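You operate a simulated robot arm through the tools that you are given. There is no shell and no other tool. Be economical: measure what you need, move in short steps, check, and stop when the job is done.

You are at the controls of a simulated two-armed robot. One attempt, no reset.

## Task
Turn the ogee moulding out onto the two painted strips, with both hands.
Fine: each strip on the mark of its colour, the cast clamp open before the lift, the moulding square across the strips.

The check looks at the end state, three seconds after you hand in, the way a careful person would. Anything else that was tipped, shoved, dropped, spilled or broken makes it a failure.

## Robot
Two 7-joint arms with two-finger parallel grippers on one trunk, on a base that drives. Base frame: it is fixed to the floor where the robot stands at the start and does not move with it; the origin is under the middle of the robot, x ahead of it, y to its left, z up. Lengths are in m, angles in degrees, forces in N, time in s.
The left shoulder is at the start at [0.06, 0.143, 0.926], the right one opposite. With the tool pointing down near the work surface each hand reaches from about 0.28 to 0.72 m from the robot's upright axis, wherever it stands, measured 20 degrees to its own side. Places, roughly: blue mark [0.5, -0.1, 0.9]; blue spacer strip (17x4x4 cm) [0.7, -0.1, 0.9]; cast clamp [0.6, 0.5, 1]; dark red mark [0.5, -0.3, 0.9]; dark red spacer strip (17x4x4 cm) [0.7, -0.3, 0.9]; drying place [0.5, -0.2, 0.9]. Payload 1.57 kg a hand.
The tool frame of a hand sits at the grasp point between the pads (the TCP): z along the fingers, y along the line on which they close. The tips reach 0.03 m beyond it. Largest opening 0.11 m; finger width 0.024, thickness 0.012; the body of the gripper, 0.048 by 0.112 m, starts 0.078 m behind the TCP.
Orientation is that of the tool frame in the base frame, as a unit quaternion [w, x, y, z]. With the fingers straight down and closing along the base's y, the tool's x points along the base's -x, its y along +y and its z along -z.

## Interface
- The arms move only by the tool send_rows. It takes "left_motion", "right_motion" or both (then of equal length, played together; a hand with none holds still); each is a list of rows, each an object (a shift or turn left out is 0, a gripper value left out holds the last) with "offset": the shift along the base's x, y, z in m, a list of three; "dr": the turn, a rotation vector about the base's x, y, z in degrees, a list of three; "claw": the opening in per cent of the stroke, from 0 (shut) to 100 (fully open). In form: [{"offset": [x, y, z], "dr": [rx, ry, rz], "claw": claw}, ...]. A call has 1 to 12 rows; each row shifts and turns the commanded pose from where the row before left it. Rows are played at 5 a second. More than 0.05 m and 8.6 degrees between two rows, or a gripper value outside its range, and nothing of the call is played. Where a pose cannot be reached the arm comes as near as it can. A force on the tool above 40 N (or 10 N above the force at the start of the call, whichever is more), or a blocked arm, ends the call early, and 0.2 s more pass. The fingers move at their own pace (about 0.045 m/s each) and stop on an object; they squeeze with about 35 N. The grip force told is the motor's: it shows also when the fingers shut on nothing. Time passes only in rows, and 0.2 s behind the last, so rows that do not move let the fingers close. The reply holds the time, the measured pose of the TCP, the force on the tool along the base axes, the opening and the grip force, in the units named above and with some noise, with the torque about the TCP (base axes, N m) and any sound that the robot's microphone picked up, and new pictures: "show" is both (left out), scene, wrist or none (wrist: the cameras of the hands that moved).
- Cameras (640 x 400 px; columns grow to the right, rows downward): "scene" is now at [0.0485, -0.0045, 1.5504]; the picture's right is [-0.08, -1.00, 0.00], its down [-0.73, 0.06, -0.68] and it looks along [0.68, -0.06, -0.73] (base axes); focal length 261 px, centre (320, 200). "left" rides on the left gripper at [0.07, -0.016, -0.141] in its tool frame; the picture's right is [0.23, 0.97, 0.00], its down [-0.86, 0.20, -0.48] and it looks along [-0.47, 0.11, 0.88] (tool axes); focal length 222 px, centre (320, 200). "right" rides on the right gripper at [0.07, 0.016, -0.141] in its tool frame; the picture's right is [-0.23, 0.97, 0.00], its down [-0.86, -0.20, -0.48] and it looks along [-0.47, -0.11, 0.88] (tool axes); focal length 222 px, centre (320, 200). There is no depth. A picture from a camera that has moved, and an enlarged one, comes with that camera's place and axes in the base frame and with its lens. The place of the scene camera against the robot may be out by one fixed shift of up to 0.018 m in any direction.
- lift_body(by): slides the trunk up (or, below 0, down) by that many m; the arms and the scene camera ride with it, the base frame stays. It gives what a move gives, with no picture.
- steer(legs): drives the robot by 1 to 6 legs, each [ahead, left, turn to the left] in m, m and degrees, along the robot's own axes; the way and the turn of a leg run together, so that a leg with both is an arc; at most 1.5 m and 180 degrees a leg. The arms and the cameras ride along, it lands a little off, and it stops where it bumps. It gives what a move gives, and a new picture of the scene camera.
- turn_head(pan, tilt): turns the head with the scene camera to pan (to the left, within 86 degrees either way) and tilt (down, from -29 to 69), counted from straight ahead of the robot. It gives what a move gives, and a new picture of the scene camera.
- close_up(camera, box): a new picture of the part [left, top, right, bottom] of that camera's present view, enlarged. The clock stands still meanwhile.
- sign_off(): hands the job in; it is judged then, once.

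Work in short steps. Places have to be worked out from the pictures, the camera data and where the tool is seen: move nearer, look again, correct. Check each grasp and each placing, and mend what went wrong. You have 120 turns and 260 pictures in all, those below and enlarged ones among them. Open the grippers and draw the arms clear of the work before you hand the job in, unless the task says otherwise; then end with one line.

The tools are called after "Call:" by a JSON object that holds its "api" and its "payload". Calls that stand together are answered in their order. send_rows: Moves the arms, as the interface text tells. Its arguments: {"type":"object","properties":{"left_motion":{"type":"array","items":{"type":"object","properties":{"offset":{"type":"array","items":{"type":"number"}},"dr":{"type":"array","items":{"type":"number"}},"claw":{"type":"number"}}}},"right_motion":{"type":"array","items":{"type":"object","properties":{"offset":{"type":"array","items":{"type":"number"}},"dr":{"type":"array","items":{"type":"number"}},"claw":{"type":"number"}}}},"show":{"type":"string","enum":["both","scene","wrist","none"]}},"required":[]} The other tools are called the same way: lift_body (by) slides the trunk up or down; steer (legs) drives the base; turn_head (pan, tilt) turns the head that bears the scene camera; close_up (camera, box) takes an enlarged picture of a part of a camera's view; sign_off () hands the job in.

At the start:

```text
clock: 0.0
left_eef_pos: [0.4316, 0.3032, 0.9999]
left_tcp_rot: [0.0, 0.001, 1.0, 0.0]
left_force: [0.4, -0.6, -0.7]
left_torque: [-0.01, -0.01, 0.01]
left_grip_width: 0.11
left_grasp_force: 0.0
right_eef_pos: [0.4576, -0.0547, 1.0]
right_tcp_rot: [-0.001, 0.0, 1.0, 0.0]
right_force: [-0.2, -0.3, -0.4]
right_torque: [-0.01, -0.01, 0.0]
right_grip_width: 0.1102
right_grasp_force: 0.0
trunk travel left (down, up): [-0.525, 0.065]
robot x, y, heading: [0.0015, -0.0024, -0.1]
head pan, tilt: [-4.7, 47.1]
```

scene: 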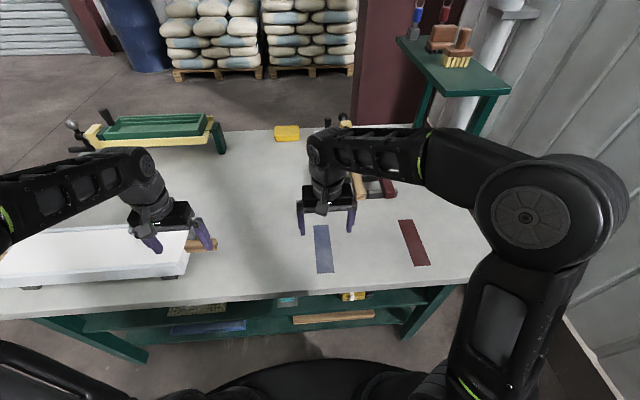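
right: 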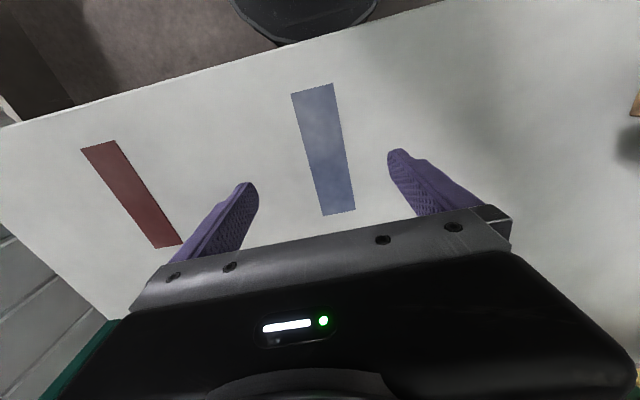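
left: 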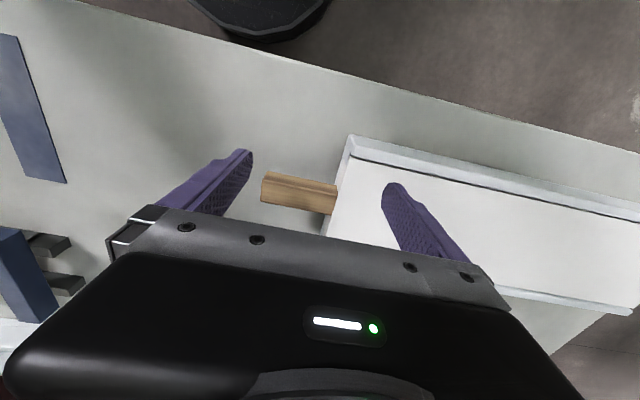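

The scene shows a white tray, a green/yellow clamped thing, the two marks and strips hidden behind the right arm. I take enlarged looks first.

Call:
{"api": "close_up", "payload": {"camera": "scene", "box": [50, 90, 250, 215]}}

Call:
{"api": "close_up", "payload": {"camera": "scene", "box": [0, 180, 240, 330]}}

Call:
{"api": "close_up", "payload": {"camera": "scene", "box": [260, 100, 460, 280]}}

```text
3.20 times, centred on (150, 152) of scene
camera zoom: at [0.0485, -0.0045, 1.5504], right [-0.08, -1.0, 0.0], down [-0.73, 0.06, -0.68], along [0.68, -0.06, -0.73], focal length 835 px, centre (864, 352)
```

zoom: 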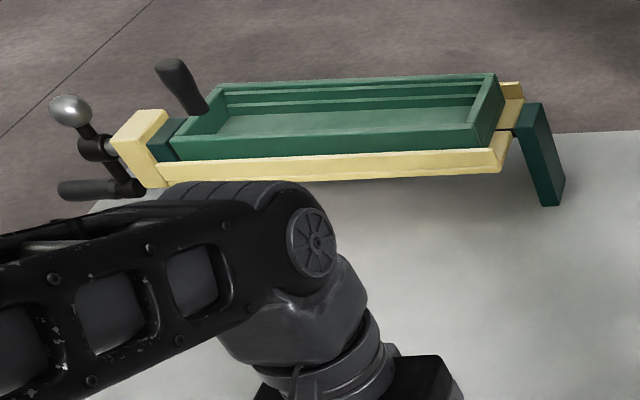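

```text
2.67 times, centred on (120, 255) of scene
camera zoom: at [0.0485, -0.0045, 1.5504], right [-0.08, -1.0, 0.0], down [-0.73, 0.06, -0.68], along [0.68, -0.06, -0.73], focal length 696 px, centre (853, 53)
```

zoom: 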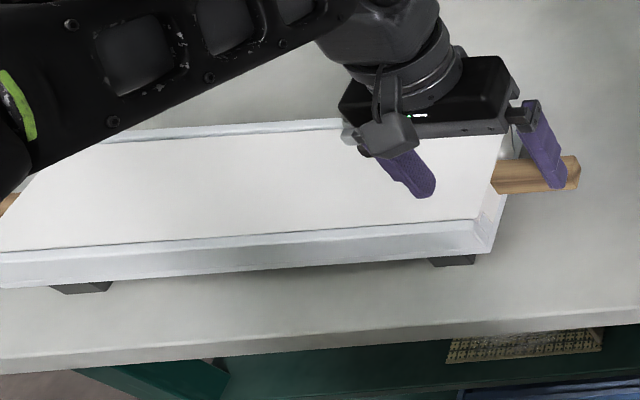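

```text
2.22 times, centred on (360, 190) of scene
camera zoom: at [0.0485, -0.0045, 1.5504], right [-0.08, -1.0, 0.0], down [-0.73, 0.06, -0.68], along [0.68, -0.06, -0.73], focal length 580 px, centre (231, 222)
```

zoom: 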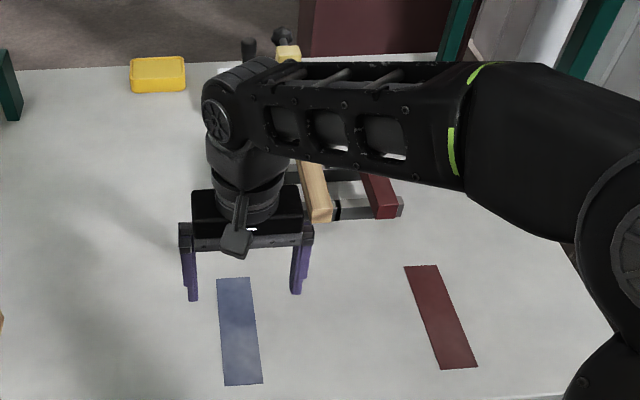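

The left forearm hides the region near (0.6, 0.5) and the right one the spacers. I draw both hands up and back and look again.

Call:
{"api": "send_rows", "payload": {"left_motion": [{"offset": [0, 0, 0.05]}, {"offset": [0, 0, 0.05]}, {"offset": [-0.04, -0.02, 0.02]}, {"offset": [-0.04, -0.02, 0.0]}, {"offset": [-0.04, -0.02, 0.0]}], "right_motion": [{"offset": [0, 0, 0.05]}, {"offset": [-0.04, -0.02, 0.02]}, {"offset": [-0.04, -0.02, 0.0]}, {"offset": [-0.04, -0.02, 0.0]}, {"offset": [-0.03, -0.02, 0.0]}], "show": "both"}}

Call:
{"api": "turn_head", "payload": {"pan": 30, "tilt": 45}}

```text
clock: 1.2
left_eef_pos: [0.3159, 0.2381, 1.1108]
left_tcp_rot: [0.001, 0.0, 1.0, 0.001]
left_force: [0.4, -0.4, -0.9]
left_torque: [0.02, 0.01, 0.0]
left_grip_width: 0.11
left_grasp_force: 0.0
left hand out of reach, approached as far as the arm can: row 5
right_eef_pos: [0.3069, -0.1405, 1.0702]
right_tcp_rot: [0.001, 0.0, 1.0, 0.002]
right_force: [0.6, 0.5, 0.6]
right_torque: [0.03, -0.05, -0.03]
right_grip_width: 0.1098
right_grasp_force: 0.1
trunk travel left (down, up): [-0.525, 0.065]
robot x, y, heading: [-0.0007, -0.002, -0.0]
head pan, tilt: [-4.7, 47.1]
camera scene: at [0.0462, -0.0071, 1.5505], right [-0.08, -1.0, 0.0], down [-0.73, 0.06, -0.68], along [0.68, -0.05, -0.73], focal length 261 px, centre (320, 200)
camera right: at [0.2362, -0.1221, 1.2111], right [0.23, 0.97, 0.0], down [0.85, -0.2, 0.48], along [0.47, -0.11, -0.88], focal length 222 px, centre (320, 200)
camera left: at [0.2485, 0.2218, 1.251], right [-0.23, 0.97, 0.0], down [0.85, 0.2, 0.48], along [0.47, 0.11, -0.88], focal length 222 px, centre (320, 200)
```

scene: 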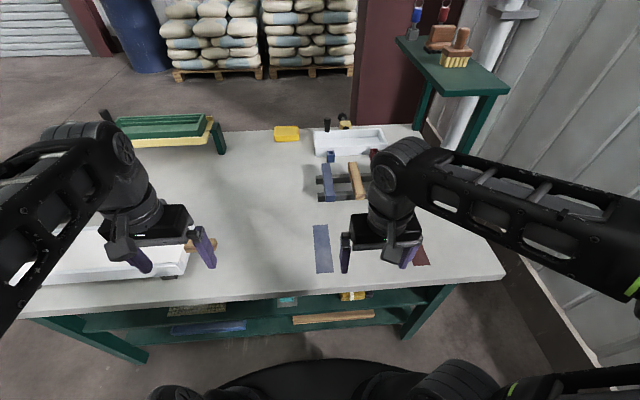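
right: 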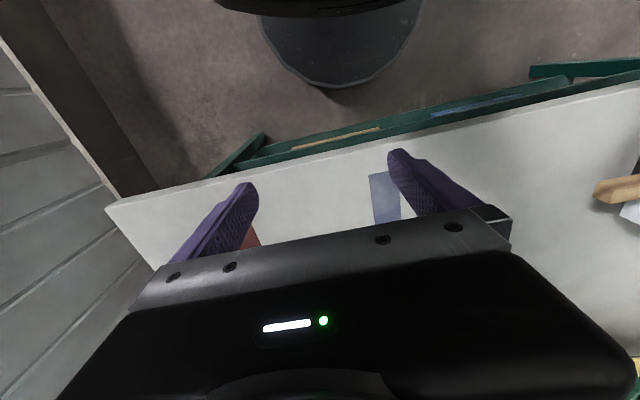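
left: 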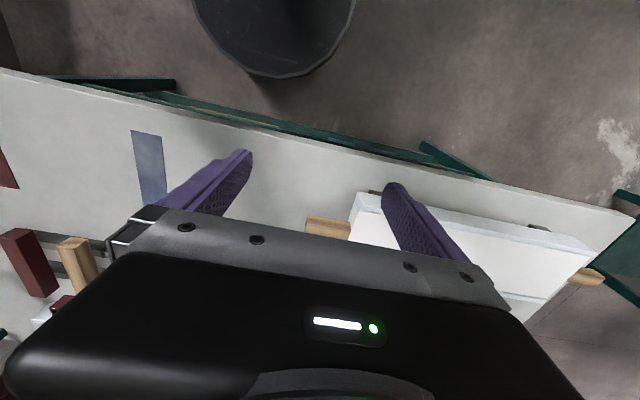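

```text
clock: 2.2
left_eef_pos: [0.3193, 0.2405, 1.1099]
left_tcp_rot: [0.0, 0.0, 1.0, 0.0]
left_force: [-0.3, 0.8, 0.8]
left_torque: [-0.02, 0.01, 0.0]
left_grip_width: 0.1101
left_grasp_force: 0.1
right_eef_pos: [0.3082, -0.1371, 1.0697]
right_tcp_rot: [0.001, 0.0, 1.0, 0.0]
right_force: [-0.1, -0.7, 0.0]
right_torque: [0.0, -0.02, 0.02]
right_grip_width: 0.11
right_grasp_force: 0.0
trunk travel left (down, up): [-0.525, 0.065]
robot x, y, heading: [0.0022, 0.0006, 0.1]
head pan, tilt: [30.0, 45.0]
camera scene: at [0.0397, 0.0426, 1.5534], right [0.5, -0.87, 0.0], down [-0.61, -0.35, -0.71], along [0.61, 0.35, -0.71], focal length 261 px, centre (320, 200)
```

scene: 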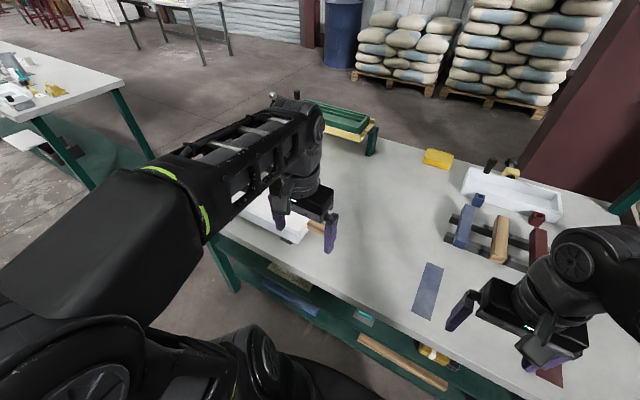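

A left forearm still covers the tray. I back the robot off 0.3 m to get an overview clear of the arms.

Call:
{"api": "steer", "payload": {"legs": [[-0.3, 0, 0]]}}

Call:
{"api": "turn_head", "payload": {"pan": 18, "tilt": 35}}

```text
clock: 4.2
left_eef_pos: [0.0163, 0.2409, 1.109]
left_tcp_rot: [0.0, 0.0, 1.0, 0.0]
left_force: [-0.2, -0.4, 0.5]
left_torque: [-0.05, -0.04, 0.0]
left_grip_width: 0.1099
left_grasp_force: 0.2
right_eef_pos: [0.0071, -0.138, 1.0687]
right_tcp_rot: [0.0, 0.001, 1.0, 0.0]
right_force: [1.0, -0.9, 0.5]
right_torque: [0.0, 0.0, 0.01]
right_grip_width: 0.1102
right_grasp_force: 0.1
trunk travel left (down, up): [-0.525, 0.065]
robot x, y, heading: [-0.2974, 0.0003, -0.0]
head pan, tilt: [30.0, 45.0]
camera scene: at [-0.2618, 0.0425, 1.5535], right [0.5, -0.87, 0.0], down [-0.61, -0.35, -0.71], along [0.61, 0.35, -0.71], focal length 261 px, centre (320, 200)
```

scene: 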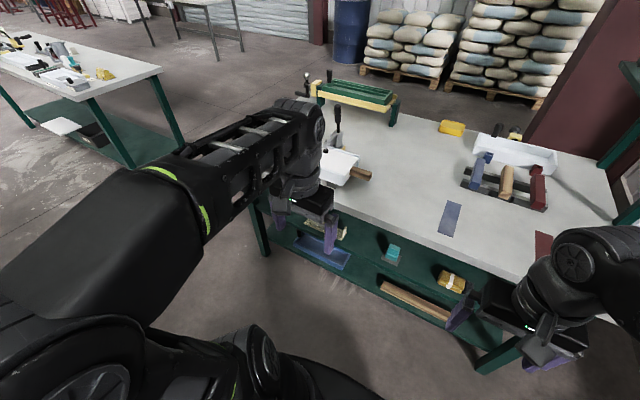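

```text
clock: 5.0
left_eef_pos: [0.0181, 0.2407, 1.1099]
left_tcp_rot: [-0.001, -0.001, 1.0, 0.0]
left_force: [0.2, -0.1, -0.1]
left_torque: [-0.02, -0.02, -0.04]
left_grip_width: 0.1102
left_grasp_force: 0.0
right_eef_pos: [0.0083, -0.1377, 1.0706]
right_tcp_rot: [0.0, 0.0, 1.0, -0.001]
right_force: [-0.4, 0.4, -0.1]
right_torque: [0.03, -0.01, 0.03]
right_grip_width: 0.11
right_grasp_force: 0.0
trunk travel left (down, up): [-0.525, 0.065]
robot x, y, heading: [-0.3004, 0.0037, -0.1]
head pan, tilt: [18.0, 35.0]
camera scene: at [-0.2473, 0.0291, 1.5682], right [0.31, -0.95, 0.0], down [-0.55, -0.18, -0.82], along [0.78, 0.25, -0.57], focal length 261 px, centre (320, 200)
```

scene: 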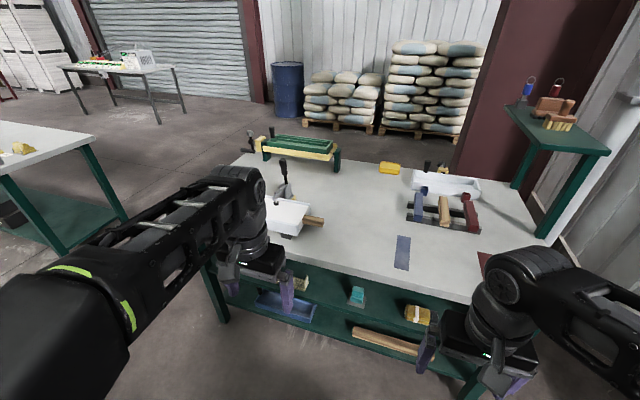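

A toggle clamp with a black lever stands behind the white tray. I slide left so the tray is in front of the robot.

Call:
{"api": "steer", "payload": {"legs": [[0, 0.55, 0]]}}

Call:
{"api": "turn_head", "payload": {"pan": 0, "tilt": 40}}

```text
clock: 8.2
left_eef_pos: [0.0183, 0.7883, 1.1095]
left_tcp_rot: [0.0, 0.0, 1.0, 0.0]
left_force: [-0.7, -0.1, 0.7]
left_torque: [-0.05, -0.06, 0.01]
left_grip_width: 0.11
left_grasp_force: 0.0
right_eef_pos: [0.0072, 0.4097, 1.0704]
right_tcp_rot: [0.0, 0.001, 1.0, 0.0]
right_force: [-0.1, 0.2, 0.5]
right_torque: [-0.04, 0.0, 0.01]
right_grip_width: 0.11
right_grasp_force: 0.1
trunk travel left (down, up): [-0.525, 0.065]
robot x, y, heading: [-0.2984, 0.5476, -0.3]
head pan, tilt: [18.0, 35.0]
camera scene: at [-0.2471, 0.5772, 1.5683], right [0.31, -0.95, 0.0], down [-0.55, -0.18, -0.82], along [0.78, 0.25, -0.57], focal length 261 px, centre (320, 200)
```

scene: 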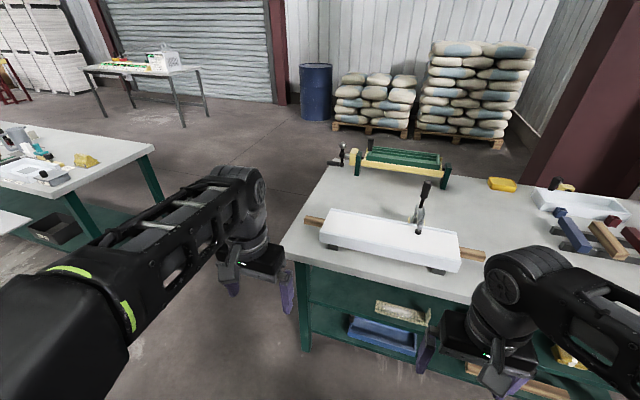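

```text
clock: 9.0
left_eef_pos: [0.0194, 0.7883, 1.1088]
left_tcp_rot: [0.0, 0.001, 1.0, 0.001]
left_force: [0.4, 0.8, -0.6]
left_torque: [0.01, 0.0, -0.02]
left_grip_width: 0.11
left_grasp_force: 0.1
right_eef_pos: [0.0068, 0.4098, 1.0693]
right_tcp_rot: [0.0, 0.001, 1.0, 0.0]
right_force: [-0.4, 0.1, -0.3]
right_torque: [0.02, 0.0, 0.02]
right_grip_width: 0.1101
right_grasp_force: 0.0
trunk travel left (down, up): [-0.525, 0.065]
robot x, y, heading: [-0.3033, 0.5472, -0.2]
head pan, tilt: [0.0, 40.0]
camera scene: at [-0.2458, 0.5493, 1.5607], right [0.0, -1.0, 0.0], down [-0.64, 0.0, -0.77], along [0.77, 0.0, -0.64], focal length 261 px, centre (320, 200)
```

scene: 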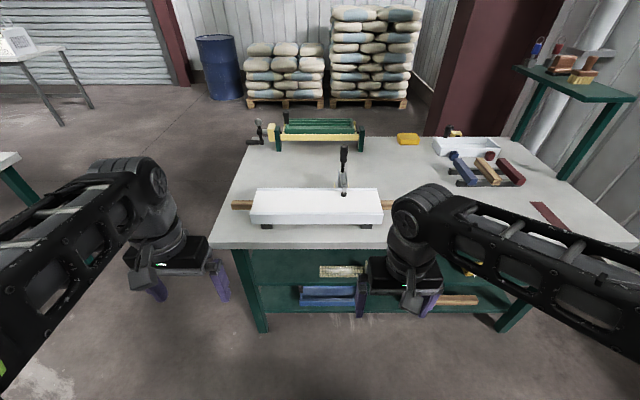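

Call:
{"api": "close_up", "payload": {"camera": "scene", "box": [220, 130, 420, 255]}}

Call:
{"api": "close_up", "payload": {"camera": "scene", "box": [420, 110, 620, 235]}}

```text
3.20 times, centred on (320, 192) of scene
camera zoom: at [-0.2458, 0.5493, 1.5607], right [0.0, -1.0, 0.0], down [-0.64, 0.0, -0.77], along [0.77, 0.0, -0.64], focal length 835 px, centre (320, 224)
```

zoom: 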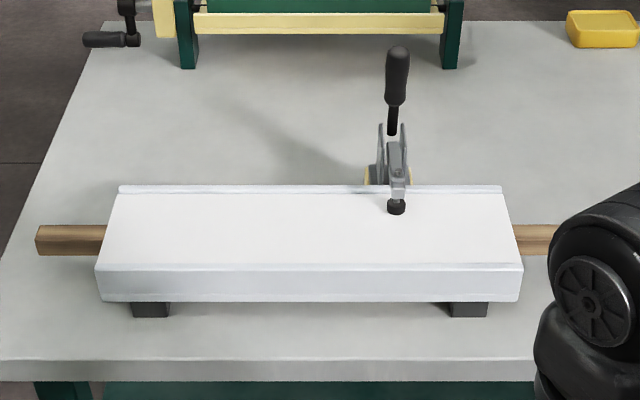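

```text
3.20 times, centred on (520, 172) of scene
camera zoom: at [-0.2458, 0.5493, 1.5607], right [0.0, -1.0, 0.0], down [-0.64, 0.0, -0.77], along [0.77, 0.0, -0.64], focal length 835 px, centre (-320, 288)
```

zoom: 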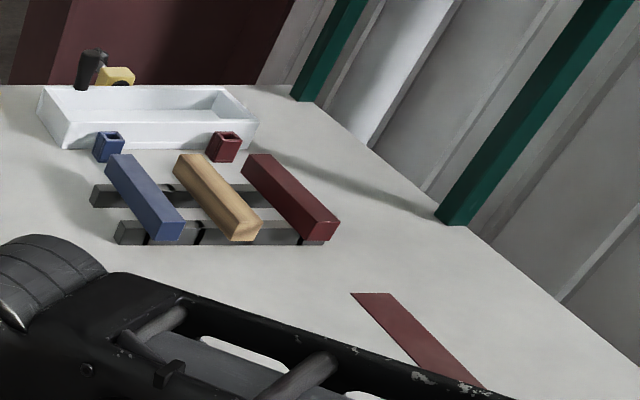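

The white cast has lath ends sticking out both sides and a toggle clamp presses on it. First I'll place the strips: drive back to the right side of the bench, a bit closer.

Call:
{"api": "steer", "payload": {"legs": [[0, -0.607, 0], [0.32, 0, 0]]}}

Call:
{"api": "turn_head", "payload": {"pan": -18, "tilt": 45}}

```text
clock: 14.1
left_eef_pos: [0.3389, 0.1734, 1.1082]
left_tcp_rot: [0.0, 0.001, 1.0, 0.0]
left_force: [0.5, 0.4, -0.1]
left_torque: [0.0, 0.03, -0.01]
left_grip_width: 0.1102
left_grasp_force: 0.1
right_eef_pos: [0.3279, -0.2048, 1.0701]
right_tcp_rot: [0.0, 0.001, 1.0, 0.0]
right_force: [0.3, 0.2, -0.5]
right_torque: [0.0, 0.01, 0.02]
right_grip_width: 0.1099
right_grasp_force: 0.0
trunk travel left (down, up): [-0.525, 0.065]
robot x, y, heading: [0.0166, -0.0634, 0.0]
head pan, tilt: [0.0, 40.0]
camera scene: at [0.0741, -0.0647, 1.5607], right [0.0, -1.0, 0.0], down [-0.64, 0.0, -0.77], along [0.77, 0.0, -0.64], focal length 261 px, centre (320, 200)
```

scene: 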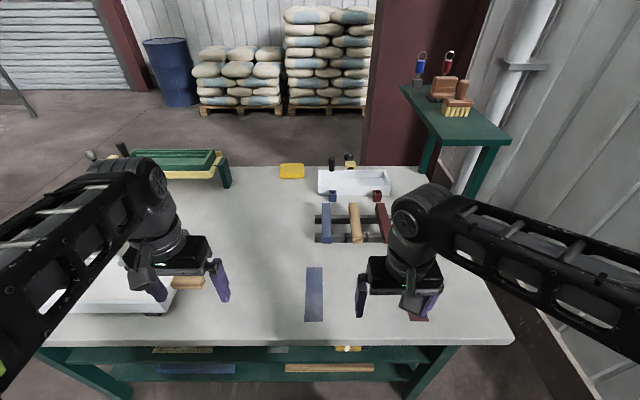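

```text
clock: 14.9
left_eef_pos: [0.3392, 0.173, 1.1097]
left_tcp_rot: [-0.001, 0.002, 1.0, 0.001]
left_force: [0.9, 0.0, 0.1]
left_torque: [0.01, 0.05, 0.0]
left_grip_width: 0.1098
left_grasp_force: 0.0
right_eef_pos: [0.3264, -0.2054, 1.0701]
right_tcp_rot: [-0.001, 0.002, 1.0, 0.001]
right_force: [0.9, 0.1, 0.1]
right_torque: [-0.02, -0.02, 0.03]
right_grip_width: 0.1103
right_grasp_force: 0.2
trunk travel left (down, up): [-0.525, 0.065]
robot x, y, heading: [0.0205, -0.0673, -0.3]
head pan, tilt: [-18.0, 45.0]
camera scene: at [0.0653, -0.0897, 1.5535], right [-0.31, -0.95, 0.0], down [-0.67, 0.22, -0.71], along [0.67, -0.22, -0.71], focal length 261 px, centre (320, 200)
```

scene: 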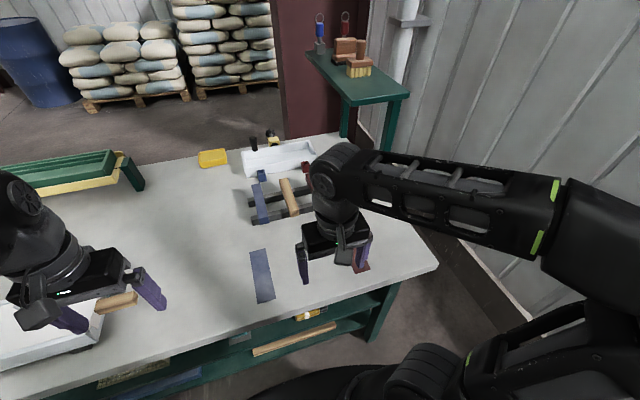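

I now move the right hand forward above the strip rack to view it with the wrist camera.

Call:
{"api": "send_rows", "payload": {"right_motion": [{"offset": [0.045, 0, 0.01]}, {"offset": [0.045, 0.0, 0.01]}, {"offset": [0.045, 0, 0.01]}, {"offset": [0.045, 0, 0]}, {"offset": [0.045, 0, 0]}, {}], "show": "both"}}

Call:
{"api": "close_up", "payload": {"camera": "right", "box": [0, 0, 640, 400]}}

```text
clock: 16.4
left_eef_pos: [0.3376, 0.1705, 1.1093]
left_tcp_rot: [0.001, 0.002, 1.0, 0.0]
left_force: [0.7, 0.0, -0.5]
left_torque: [0.04, 0.02, -0.01]
left_grip_width: 0.1097
left_grasp_force: 0.0
right_eef_pos: [0.5406, -0.2059, 1.101]
right_tcp_rot: [0.004, 0.002, 1.0, 0.001]
right_force: [0.2, -0.2, 0.3]
right_torque: [0.01, 0.04, -0.02]
right_grip_width: 0.11
right_grasp_force: 0.1
right hand out of reach, approached as far as the arm can: row 5
trunk travel left (down, up): [-0.525, 0.065]
robot x, y, heading: [0.02, -0.0684, 0.1]
head pan, tilt: [-18.0, 45.0]
camera scene: at [0.0652, -0.0914, 1.5535], right [-0.31, -0.95, 0.0], down [-0.67, 0.22, -0.71], along [0.67, -0.22, -0.71], focal length 261 px, centre (320, 200)
camera right: at [0.4695, -0.189, 1.2411], right [0.23, 0.97, 0.0], down [0.85, -0.2, 0.48], along [0.47, -0.11, -0.88], focal length 222 px, centre (320, 200)
```

scene: 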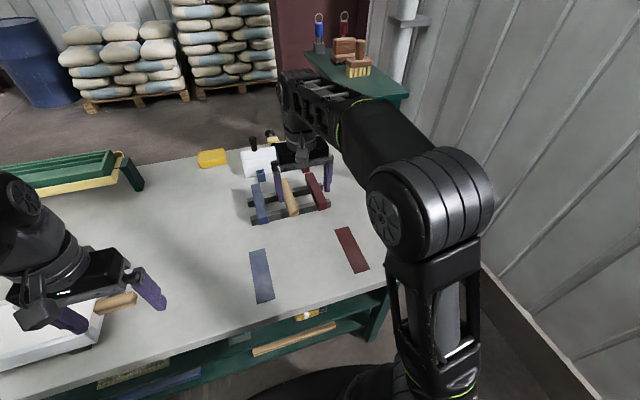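
right: 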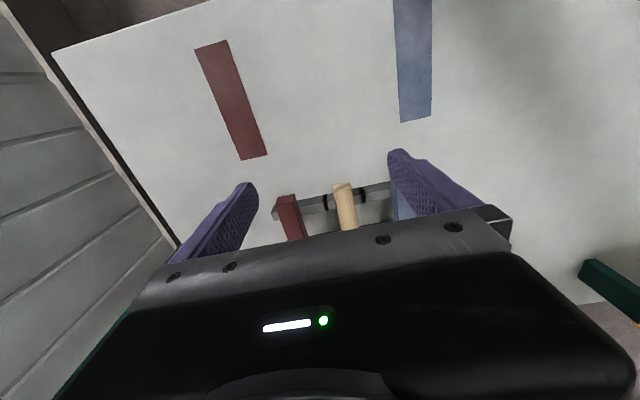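

```text
1.00 times, centred on (320, 200) of right
camera zoom: at [0.4695, -0.189, 1.2411], right [0.23, 0.97, 0.0], down [0.85, -0.2, 0.48], along [0.47, -0.11, -0.88], focal length 222 px, centre (320, 200)
```

zoom: 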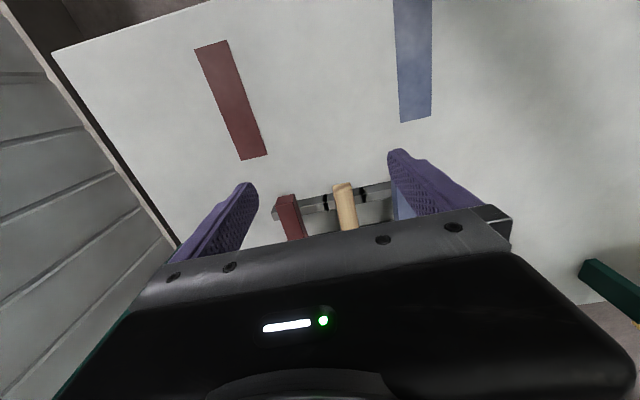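

Triangulating the red mark between the two wrist views gives table z≈0.86, red mark ≈(0.478,-0.330), blue ≈(0.478,-0.051). I raise the trunk for reach and go further forward over the rack.

Call:
{"api": "lift_body", "payload": {"by": 0.06}}

Call:
{"api": "send_rows", "payload": {"right_motion": [{"offset": [0.02, 0.02, -0.04]}, {"offset": [0.03, 0.02, -0.03]}, {"offset": [0.03, 0.015, -0.01]}, {"offset": [0.02, 0, 0]}, {}], "show": "both"}}

```text
clock: 17.4
left_eef_pos: [0.3377, 0.1742, 1.1698]
left_tcp_rot: [0.001, 0.002, 1.0, 0.001]
left_force: [0.5, -0.9, 0.3]
left_torque: [-0.02, -0.04, -0.01]
left_grip_width: 0.11
left_grasp_force: 0.1
right_eef_pos: [0.5409, -0.2054, 1.1608]
right_tcp_rot: [0.003, 0.001, 1.0, 0.0]
right_force: [-0.5, -0.1, 0.3]
right_torque: [0.05, -0.02, -0.01]
right_grip_width: 0.1098
right_grasp_force: 0.2
trunk travel left (down, up): [-0.585, 0.005]
robot x, y, heading: [0.0213, -0.0645, -0.2]
head pan, tilt: [-18.0, 45.0]
```

```text
clock: 18.6
left_eef_pos: [0.3393, 0.1734, 1.1703]
left_tcp_rot: [0.0, 0.002, 1.0, 0.0]
left_force: [-0.4, -0.7, 0.5]
left_torque: [-0.02, -0.03, 0.0]
left_grip_width: 0.11
left_grasp_force: 0.1
right_eef_pos: [0.6411, -0.1503, 1.0805]
right_tcp_rot: [0.005, 0.002, 1.0, -0.001]
right_force: [0.0, 0.1, -0.1]
right_torque: [0.02, 0.0, -0.02]
right_grip_width: 0.1101
right_grasp_force: 0.0
trunk travel left (down, up): [-0.585, 0.005]
robot x, y, heading: [0.0198, -0.0706, 0.0]
head pan, tilt: [-18.0, 45.0]
camera scene: at [0.065, -0.0895, 1.6135], right [-0.31, -0.95, 0.0], down [-0.67, 0.22, -0.71], along [0.67, -0.22, -0.71], focal length 261 px, centre (320, 200)
camera right: at [0.5698, -0.1322, 1.2207], right [0.23, 0.97, 0.0], down [0.85, -0.2, 0.49], along [0.47, -0.11, -0.87], focal length 222 px, centre (320, 200)
```

scene: 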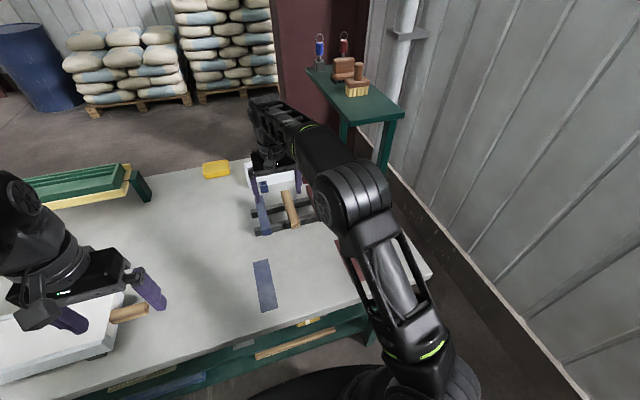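
right: 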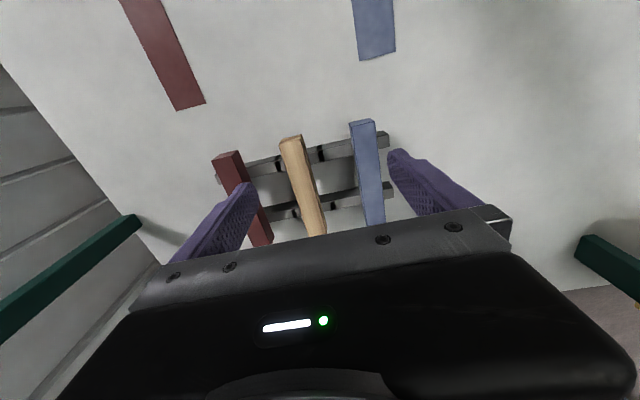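

Call:
{"api": "close_up", "payload": {"camera": "right", "box": [190, 100, 430, 250]}}

```text
2.67 times, centred on (310, 175) of right
camera zoom: at [0.5698, -0.1322, 1.2207], right [0.23, 0.97, 0.0], down [0.85, -0.2, 0.49], along [0.47, -0.11, -0.87], focal length 592 px, centre (347, 267)
```

zoom: 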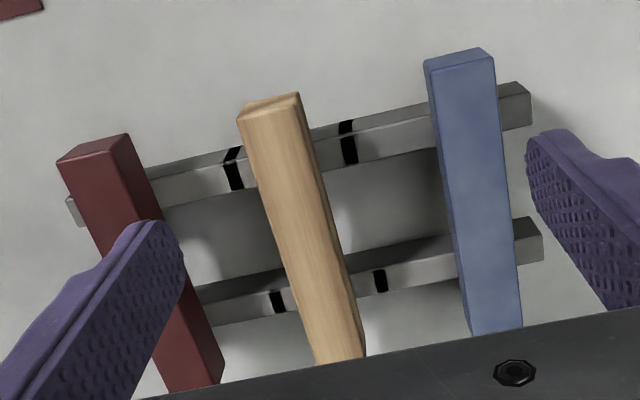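

Strip rack rails are at x≈0.67 and 0.755, blue strip y≈-0.090, spanning x≈0.634–0.80. I move the right hand over it with a 6 cm opening.

Call:
{"api": "send_rows", "payload": {"right_motion": [{"offset": [0.02, 0.02, -0.02], "claw": 55}, {"offset": [0.02, 0.02, -0.02]}, {"offset": [0.02, 0.02, -0.02]}, {"offset": [0.011, 0, -0.02]}, {}], "show": "both"}}

```text
clock: 19.8
left_eef_pos: [0.3374, 0.1731, 1.1704]
left_tcp_rot: [-0.001, 0.002, 1.0, -0.001]
left_force: [-0.3, 0.2, -0.4]
left_torque: [-0.02, -0.02, 0.0]
left_grip_width: 0.1101
left_grasp_force: 0.0
right_eef_pos: [0.6519, -0.1511, 1.0602]
right_tcp_rot: [0.003, 0.002, 1.0, 0.0]
right_force: [0.0, 0.5, -0.4]
right_torque: [-0.02, -0.01, 0.01]
right_grip_width: 0.0605
right_grasp_force: 0.0
right hand out of reach, approached as far as the arm can: row 1, 2, 3
trunk travel left (down, up): [-0.585, 0.005]
robot x, y, heading: [0.02, -0.0687, -0.1]
head pan, tilt: [-18.0, 45.0]
camera scene: at [0.0645, -0.0897, 1.6135], right [-0.31, -0.95, 0.0], down [-0.67, 0.22, -0.71], along [0.67, -0.22, -0.71], focal length 261 px, centre (320, 200)
camera right: at [0.5809, -0.1324, 1.2009], right [0.23, 0.97, 0.0], down [0.85, -0.2, 0.48], along [0.47, -0.11, -0.88], focal length 222 px, centre (320, 200)
```

scene: 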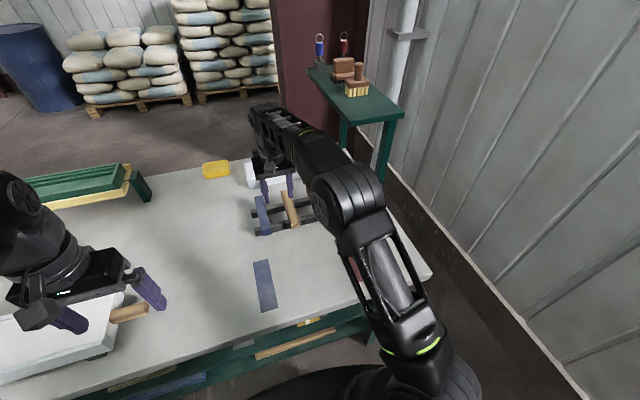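
right: 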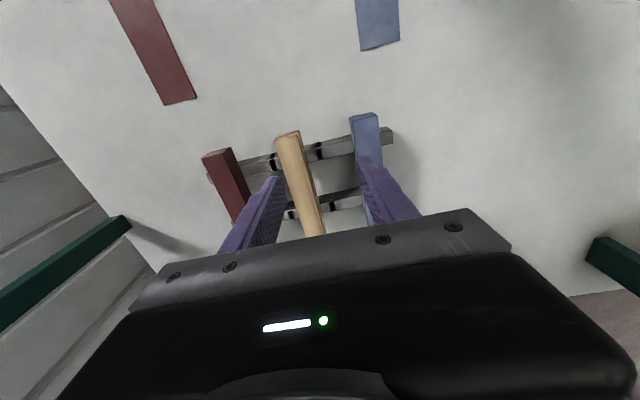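

Reach is short by a few cm. There is about 10 cm of free space for the base (the shelf is recessed), so I drive ahead 6 cm and left 8 cm.

Call:
{"api": "steer", "payload": {"legs": [[0.06, 0.08, 0]]}}

Call:
{"api": "send_rows", "payload": {"right_motion": [{}], "show": "wrist"}}

```text
clock: 20.9
left_eef_pos: [0.4004, 0.2553, 1.1685]
left_tcp_rot: [0.001, 0.002, 1.0, -0.001]
left_force: [-0.6, -0.2, 0.1]
left_torque: [-0.04, -0.01, 0.03]
left_grip_width: 0.11
left_grasp_force: 0.1
right_eef_pos: [0.7129, -0.0697, 1.0609]
right_tcp_rot: [0.003, 0.001, 1.0, 0.0]
right_force: [0.7, 0.7, -0.9]
right_torque: [-0.01, -0.01, 0.01]
right_grip_width: 0.0603
right_grasp_force: 0.1
trunk travel left (down, up): [-0.585, 0.005]
robot x, y, heading: [0.0804, 0.013, -0.2]
head pan, tilt: [-18.0, 45.0]
camera scene: at [0.1266, -0.0082, 1.6134], right [-0.31, -0.95, 0.0], down [-0.67, 0.22, -0.71], along [0.67, -0.22, -0.71], focal length 261 px, centre (320, 200)
```

scene: 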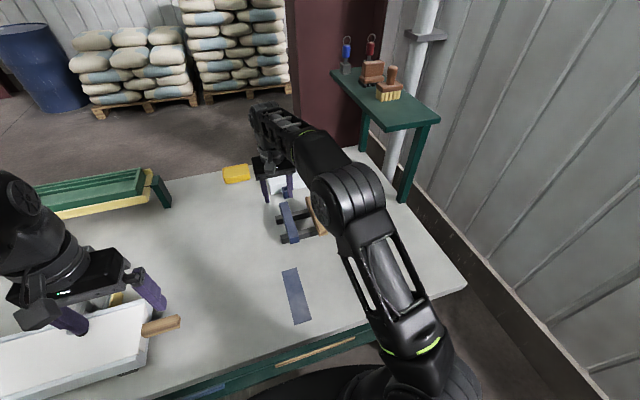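

```text
clock: 21.3
left_eef_pos: [0.3979, 0.2541, 1.1696]
left_tcp_rot: [0.0, 0.002, 1.0, -0.001]
left_force: [-0.7, -0.4, 0.2]
left_torque: [-0.03, 0.02, 0.01]
left_grip_width: 0.1103
left_grasp_force: 0.1
right_eef_pos: [0.7108, -0.0692, 1.0593]
right_tcp_rot: [0.003, 0.002, 1.0, 0.0]
right_force: [0.4, 0.9, -0.1]
right_torque: [-0.05, 0.02, -0.01]
right_grip_width: 0.0605
right_grasp_force: 0.0
trunk travel left (down, up): [-0.585, 0.005]
robot x, y, heading: [0.0767, 0.0128, 0.1]
head pan, tilt: [-18.0, 45.0]
camera right: at [0.6418, -0.0522, 1.2006], right [0.23, 0.97, 0.0], down [0.85, -0.2, 0.48], along [0.47, -0.11, -0.88], focal length 222 px, centre (320, 200)
```

right: 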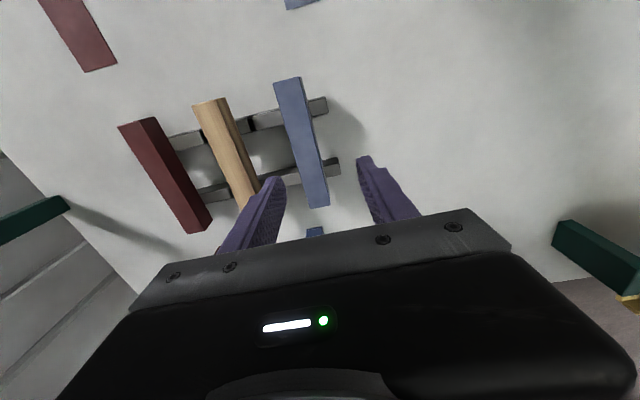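

Both views give strip top z≈0.913, blue strip centre ≈(0.721,-0.0895). I move over it and descend to just above grasp height.

Call:
{"api": "send_rows", "payload": {"right_motion": [{"offset": [0.002, -0.0203, 0]}, {"offset": [0, 0, -0.045]}, {"offset": [0, 0, -0.04]}, {"offset": [0, 0, -0.03]}, {}], "show": "wrist"}}

```text
clock: 22.5
left_eef_pos: [0.3985, 0.2541, 1.1699]
left_tcp_rot: [0.0, 0.002, 1.0, 0.0]
left_force: [0.2, 0.0, -0.7]
left_torque: [0.01, 0.01, -0.02]
left_grip_width: 0.1099
left_grasp_force: 0.2
right_eef_pos: [0.7146, -0.0904, 0.946]
right_tcp_rot: [0.004, 0.002, 1.0, 0.0]
right_force: [0.8, 1.8, 0.3]
right_torque: [0.04, 0.0, -0.01]
right_grip_width: 0.0607
right_grasp_force: 0.1
trunk travel left (down, up): [-0.585, 0.005]
robot x, y, heading: [0.0805, 0.0139, -0.2]
head pan, tilt: [-18.0, 45.0]
camera right: at [0.6438, -0.0735, 1.086], right [0.23, 0.97, 0.0], down [0.85, -0.2, 0.48], along [0.47, -0.11, -0.88], focal length 222 px, centre (320, 200)
```

right: 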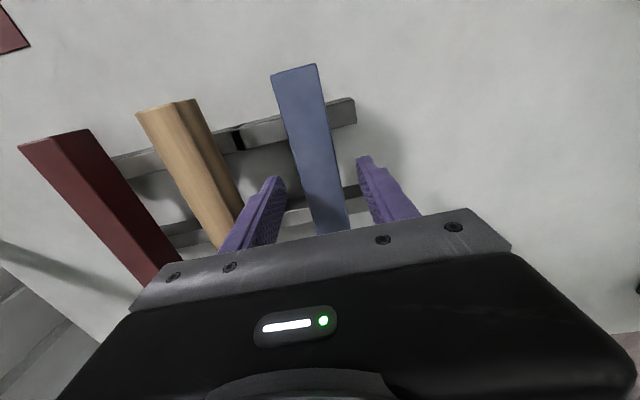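

The strip is well between the fingers. I go down 4 cm and close.

Call:
{"api": "send_rows", "payload": {"right_motion": [{"offset": [0, 0, -0.02]}, {"offset": [0, 0, -0.015]}, {"offset": [0, 0, -0.009]}, {"claw": 0}, {}, {}, {}, {}], "show": "wrist"}}

```text
clock: 24.3
left_eef_pos: [0.3987, 0.2528, 1.1683]
left_tcp_rot: [0.0, 0.002, 1.0, 0.0]
left_force: [0.1, -0.4, -1.2]
left_torque: [0.0, 0.01, -0.02]
left_grip_width: 0.1102
left_grasp_force: 0.1
right_eef_pos: [0.7145, -0.0917, 0.9009]
right_tcp_rot: [0.002, 0.002, 1.0, 0.0]
right_force: [-0.9, -0.2, -1.0]
right_torque: [0.02, 0.0, -0.01]
right_grip_width: 0.0314
right_grasp_force: 34.6
trunk travel left (down, up): [-0.585, 0.005]
robot x, y, heading: [0.0792, 0.0159, 0.0]
head pan, tilt: [-18.0, 45.0]
camera right: at [0.6441, -0.0728, 1.0415], right [0.23, 0.97, 0.0], down [0.85, -0.2, 0.48], along [0.47, -0.11, -0.88], focal length 222 px, centre (320, 200)
```

right: 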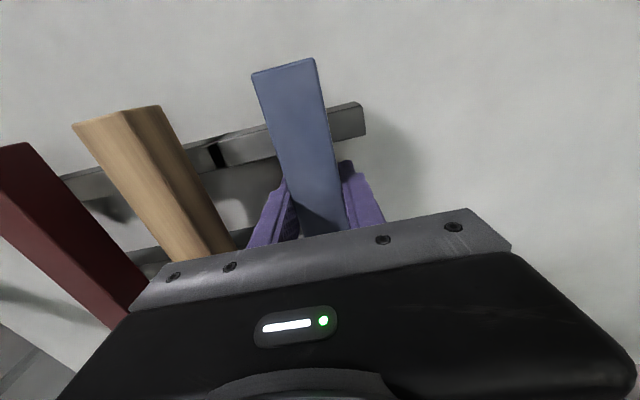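

Grip is on (0.031 m wide). I lift it and carry it to above the blue mark.

Call:
{"api": "send_rows", "payload": {"right_motion": [{"offset": [0, 0, 0.03]}, {"offset": [0, 0, 0.04]}, {"offset": [-0.04, 0.007, 0.0]}, {"offset": [-0.045, 0.007, 0]}, {"offset": [-0.045, 0.007, 0]}, {"offset": [-0.045, 0.007, 0]}, {"offset": [-0.045, 0.007, 0]}, {"offset": [-0.0225, 0.005, 0]}, {}], "show": "both"}}

```text
clock: 26.3
left_eef_pos: [0.3984, 0.2526, 1.1702]
left_tcp_rot: [0.0, 0.002, 1.0, 0.0]
left_force: [0.0, 0.7, -0.1]
left_torque: [-0.03, 0.0, 0.02]
left_grip_width: 0.11
left_grasp_force: 0.1
right_eef_pos: [0.4715, -0.0501, 0.9694]
right_tcp_rot: [0.002, 0.002, 1.0, 0.0]
right_force: [-0.7, 0.4, 0.0]
right_torque: [-0.01, -0.01, -0.01]
right_grip_width: 0.0002
right_grasp_force: 20.9
trunk travel left (down, up): [-0.585, 0.005]
robot x, y, heading: [0.081, 0.0124, 0.0]
head pan, tilt: [-18.0, 45.0]
camera scene: at [0.1255, -0.0097, 1.6134], right [-0.31, -0.95, 0.0], down [-0.67, 0.22, -0.71], along [0.67, -0.22, -0.71], focal length 261 px, centre (320, 200)
camera right: at [0.4011, -0.0328, 1.1103], right [0.23, 0.97, 0.0], down [0.85, -0.2, 0.48], along [0.47, -0.11, -0.88], focal length 222 px, centre (320, 200)
```

scene: 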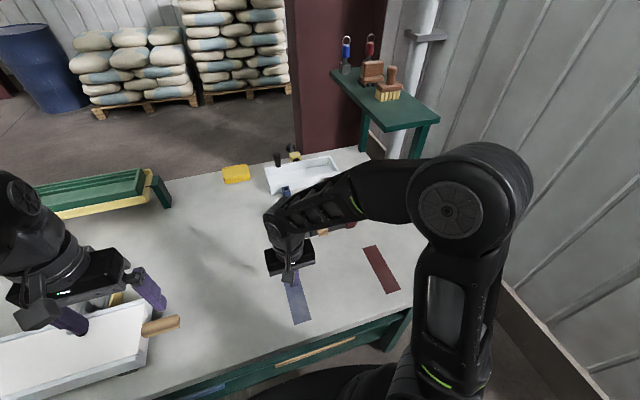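
right: 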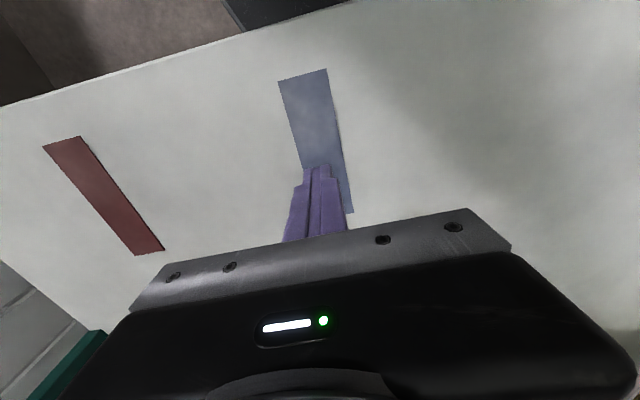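

The gripper came away empty, so the strip slipped out. I look at where the blue strip is now.

Call:
{"api": "close_up", "payload": {"camera": "scene", "box": [230, 140, 390, 240]}}

Call:
{"api": "send_rows", "payload": {"right_motion": [{"offset": [0.02, -0.02, 0.045], "claw": 55}, {"offset": [0.035, -0.02, 0.04]}, {"offset": [0.045, -0.02, 0.0]}, {"offset": [0.045, -0.02, 0.0]}, {"offset": [0.045, 0.0, 0]}, {}], "show": "wrist"}}

Call:
{"api": "close_up", "payload": {"camera": "right", "box": [80, 60, 400, 260]}}

```text
4.00 times, centred on (310, 190) of scene
camera zoom: at [0.1255, -0.0097, 1.6134], right [-0.31, -0.95, 0.0], down [-0.67, 0.22, -0.71], along [0.67, -0.22, -0.71], focal length 1043 px, centre (360, 240)
```

zoom: 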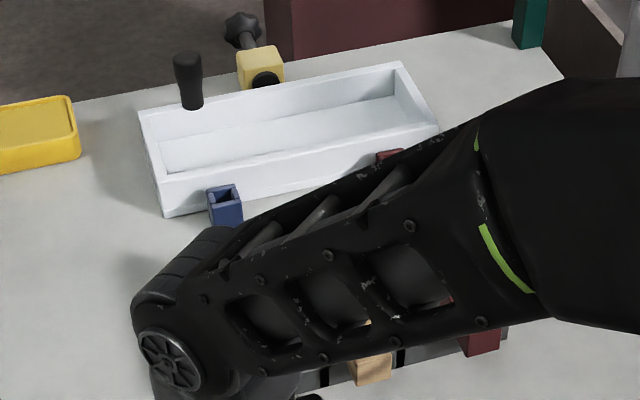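

```text
refused: row 1 steps farther than a row can; nothing moved
```

```text
2.00 times, centred on (240, 160) of right
camera zoom: at [0.4011, -0.0328, 1.1103], right [0.23, 0.97, 0.0], down [0.85, -0.2, 0.48], along [0.47, -0.11, -0.88], focal length 444 px, centre (480, 280)
```

zoom: 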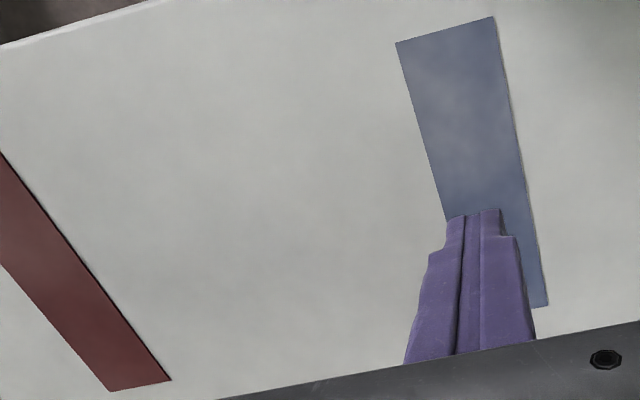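

I go back over the rack at a safe height to look.

Call:
{"api": "send_rows", "payload": {"right_motion": [{"offset": [0.01, 0, 0.045], "claw": 60}, {"offset": [0.03, -0.01, 0.035]}, {"offset": [0.045, -0.01, 0.01]}, {"offset": [0.045, -0.01, 0.0]}, {"offset": [0.045, 0.0, 0]}, {"offset": [0.03, 0, 0]}, {}], "show": "wrist"}}

Call:
{"api": "close_up", "payload": {"camera": "right", "box": [120, 60, 440, 260]}}

```text
clock: 27.9
left_eef_pos: [0.3981, 0.253, 1.1697]
left_tcp_rot: [0.0, 0.001, 1.0, 0.0]
left_force: [0.0, -0.7, 0.1]
left_torque: [0.01, -0.01, -0.04]
left_grip_width: 0.11
left_grasp_force: 0.1
right_eef_pos: [0.6762, -0.0803, 1.0617]
right_tcp_rot: [0.003, 0.001, 1.0, 0.0]
right_force: [-0.1, -0.1, -0.9]
right_torque: [-0.01, -0.02, 0.03]
right_grip_width: 0.0662
right_grasp_force: 0.1
trunk travel left (down, up): [-0.585, 0.005]
robot x, y, heading: [0.0778, 0.0105, -0.0]
head pan, tilt: [-18.0, 45.0]
camera right: at [0.6063, -0.0624, 1.2025], right [0.23, 0.97, 0.0], down [0.85, -0.2, 0.48], along [0.47, -0.11, -0.88], focal length 222 px, centre (320, 200)
```

right: 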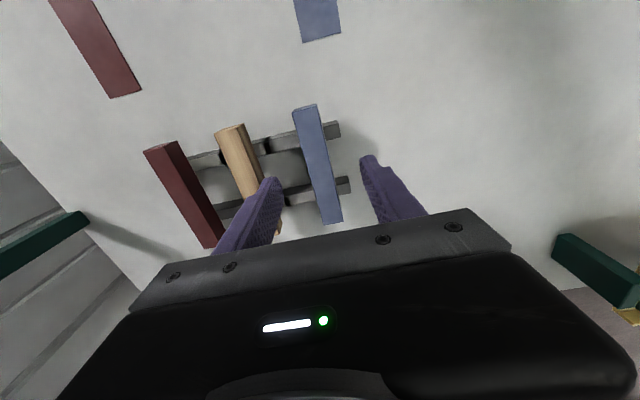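

```text
2.00 times, centred on (280, 160) of right
camera zoom: at [0.6063, -0.0624, 1.2025], right [0.23, 0.97, 0.0], down [0.85, -0.2, 0.48], along [0.47, -0.11, -0.88], focal length 444 px, centre (400, 280)
```

zoom: 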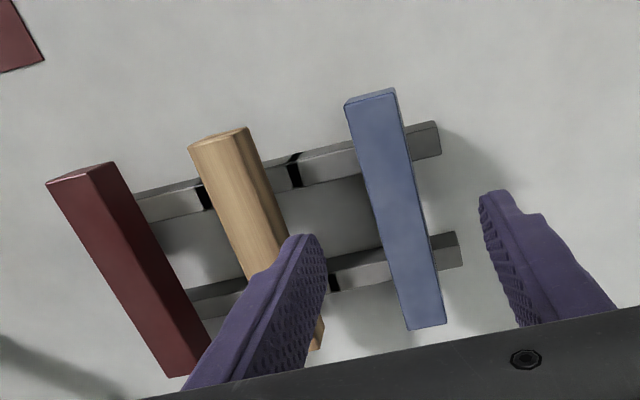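

The strip never left the rack. I regrip, slightly lower and more centred, and lift just a little while watching force and width.

Call:
{"api": "send_rows", "payload": {"right_motion": [{"offset": [0.0425, -0.009, 0.0]}, {"offset": [0, 0, -0.045]}, {"offset": [0, 0, -0.045]}, {"offset": [0, 0, -0.04]}, {"offset": [0, 0, -0.025]}, {"offset": [0, 0, -0.009]}, {}, {}], "show": "none"}}

Call:
{"api": "send_rows", "payload": {"right_motion": [{"claw": 0}, {}, {}, {}, {}, {}], "show": "none"}}

Call:
{"api": "send_rows", "payload": {"right_motion": [{"offset": [0, 0, 0.003]}, {"offset": [0, 0, 0.003]}, {}], "show": "wrist"}}

```text
clock: 29.7
left_eef_pos: [0.3985, 0.2521, 1.17]
left_tcp_rot: [0.0, 0.001, 1.0, 0.0]
left_force: [-0.3, -1.2, 0.4]
left_torque: [0.01, -0.01, 0.0]
left_grip_width: 0.1102
left_grasp_force: 0.1
right_eef_pos: [0.7189, -0.0894, 0.8961]
right_tcp_rot: [0.002, 0.001, 1.0, 0.0]
right_force: [-0.7, -0.4, 0.9]
right_torque: [0.0, 0.03, -0.01]
right_grip_width: 0.0659
right_grasp_force: 0.0
trunk travel left (down, up): [-0.585, 0.005]
robot x, y, heading: [0.0798, 0.0137, -0.4]
head pan, tilt: [-18.0, 45.0]
```

```text
clock: 31.1
left_eef_pos: [0.3984, 0.2536, 1.1691]
left_tcp_rot: [0.0, 0.002, 1.0, 0.0]
left_force: [0.0, -0.1, 0.3]
left_torque: [0.0, -0.02, 0.0]
left_grip_width: 0.1098
left_grasp_force: 0.0
right_eef_pos: [0.7212, -0.0895, 0.8972]
right_tcp_rot: [0.003, 0.002, 1.0, 0.001]
right_force: [0.0, -1.0, 0.3]
right_torque: [-0.01, -0.02, -0.01]
right_grip_width: 0.0311
right_grasp_force: 35.1
trunk travel left (down, up): [-0.585, 0.005]
robot x, y, heading: [0.0764, 0.0127, -0.1]
head pan, tilt: [-18.0, 45.0]
```

```text
clock: 31.9
left_eef_pos: [0.3979, 0.2543, 1.1696]
left_tcp_rot: [0.0, 0.003, 1.0, 0.0]
left_force: [-0.2, 0.1, -0.3]
left_torque: [0.03, -0.01, -0.01]
left_grip_width: 0.11
left_grasp_force: 0.0
right_eef_pos: [0.7181, -0.09, 0.9034]
right_tcp_rot: [0.002, 0.002, 1.0, 0.0]
right_force: [-0.3, -0.5, -1.2]
right_torque: [0.01, 0.0, 0.04]
right_grip_width: 0.0317
right_grasp_force: 34.6
trunk travel left (down, up): [-0.585, 0.005]
robot x, y, heading: [0.0788, 0.0111, -0.2]
head pan, tilt: [-18.0, 45.0]
camera right: at [0.6487, -0.0716, 1.0433], right [0.23, 0.97, 0.0], down [0.85, -0.2, 0.48], along [0.47, -0.11, -0.88], focal length 222 px, centre (320, 200)
```

right: 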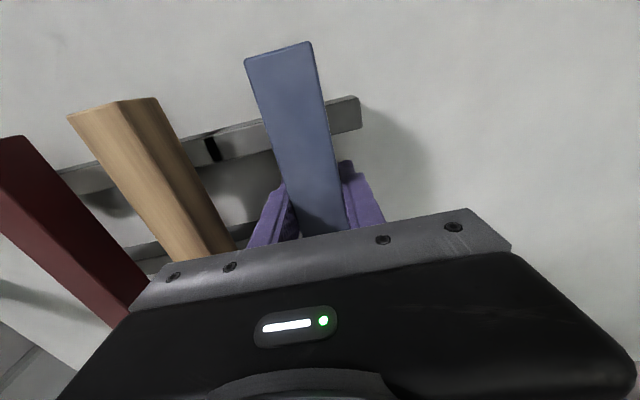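

It appears to come along. I continue slowly, 1 cm a row.

Call:
{"api": "send_rows", "payload": {"right_motion": [{"offset": [0, 0, 0.004]}, {"offset": [0, 0, 0.006]}, {"offset": [0, 0, 0.008]}, {"offset": [0, 0, 0.01]}, {"offset": [0, 0, 0.01]}, {}], "show": "wrist"}}

```text
clock: 33.3
left_eef_pos: [0.3978, 0.2538, 1.1682]
left_tcp_rot: [0.0, 0.002, 1.0, 0.0]
left_force: [-0.1, 0.5, 0.1]
left_torque: [0.01, -0.02, -0.01]
left_grip_width: 0.1102
left_grasp_force: 0.1
right_eef_pos: [0.7198, -0.089, 0.9407]
right_tcp_rot: [0.003, 0.002, 1.0, 0.001]
right_force: [0.1, -0.6, -2.1]
right_torque: [0.02, -0.01, -0.02]
right_grip_width: 0.0314
right_grasp_force: 34.8
trunk travel left (down, up): [-0.585, 0.005]
robot x, y, heading: [0.0818, 0.0095, -0.3]
head pan, tilt: [-18.0, 45.0]
camera right: at [0.649, -0.0709, 1.0816], right [0.23, 0.97, 0.0], down [0.85, -0.2, 0.48], along [0.47, -0.11, -0.88], focal length 222 px, centre (320, 200)
```

right: 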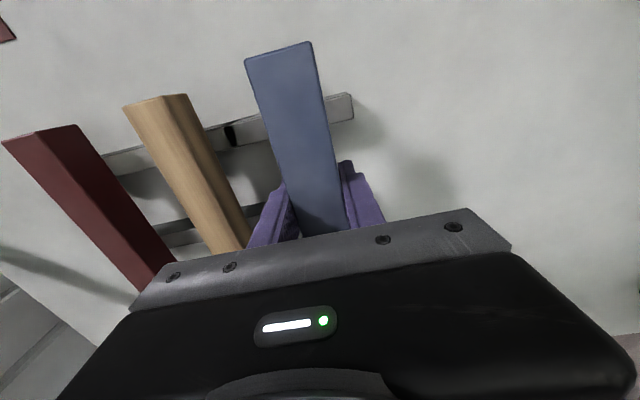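

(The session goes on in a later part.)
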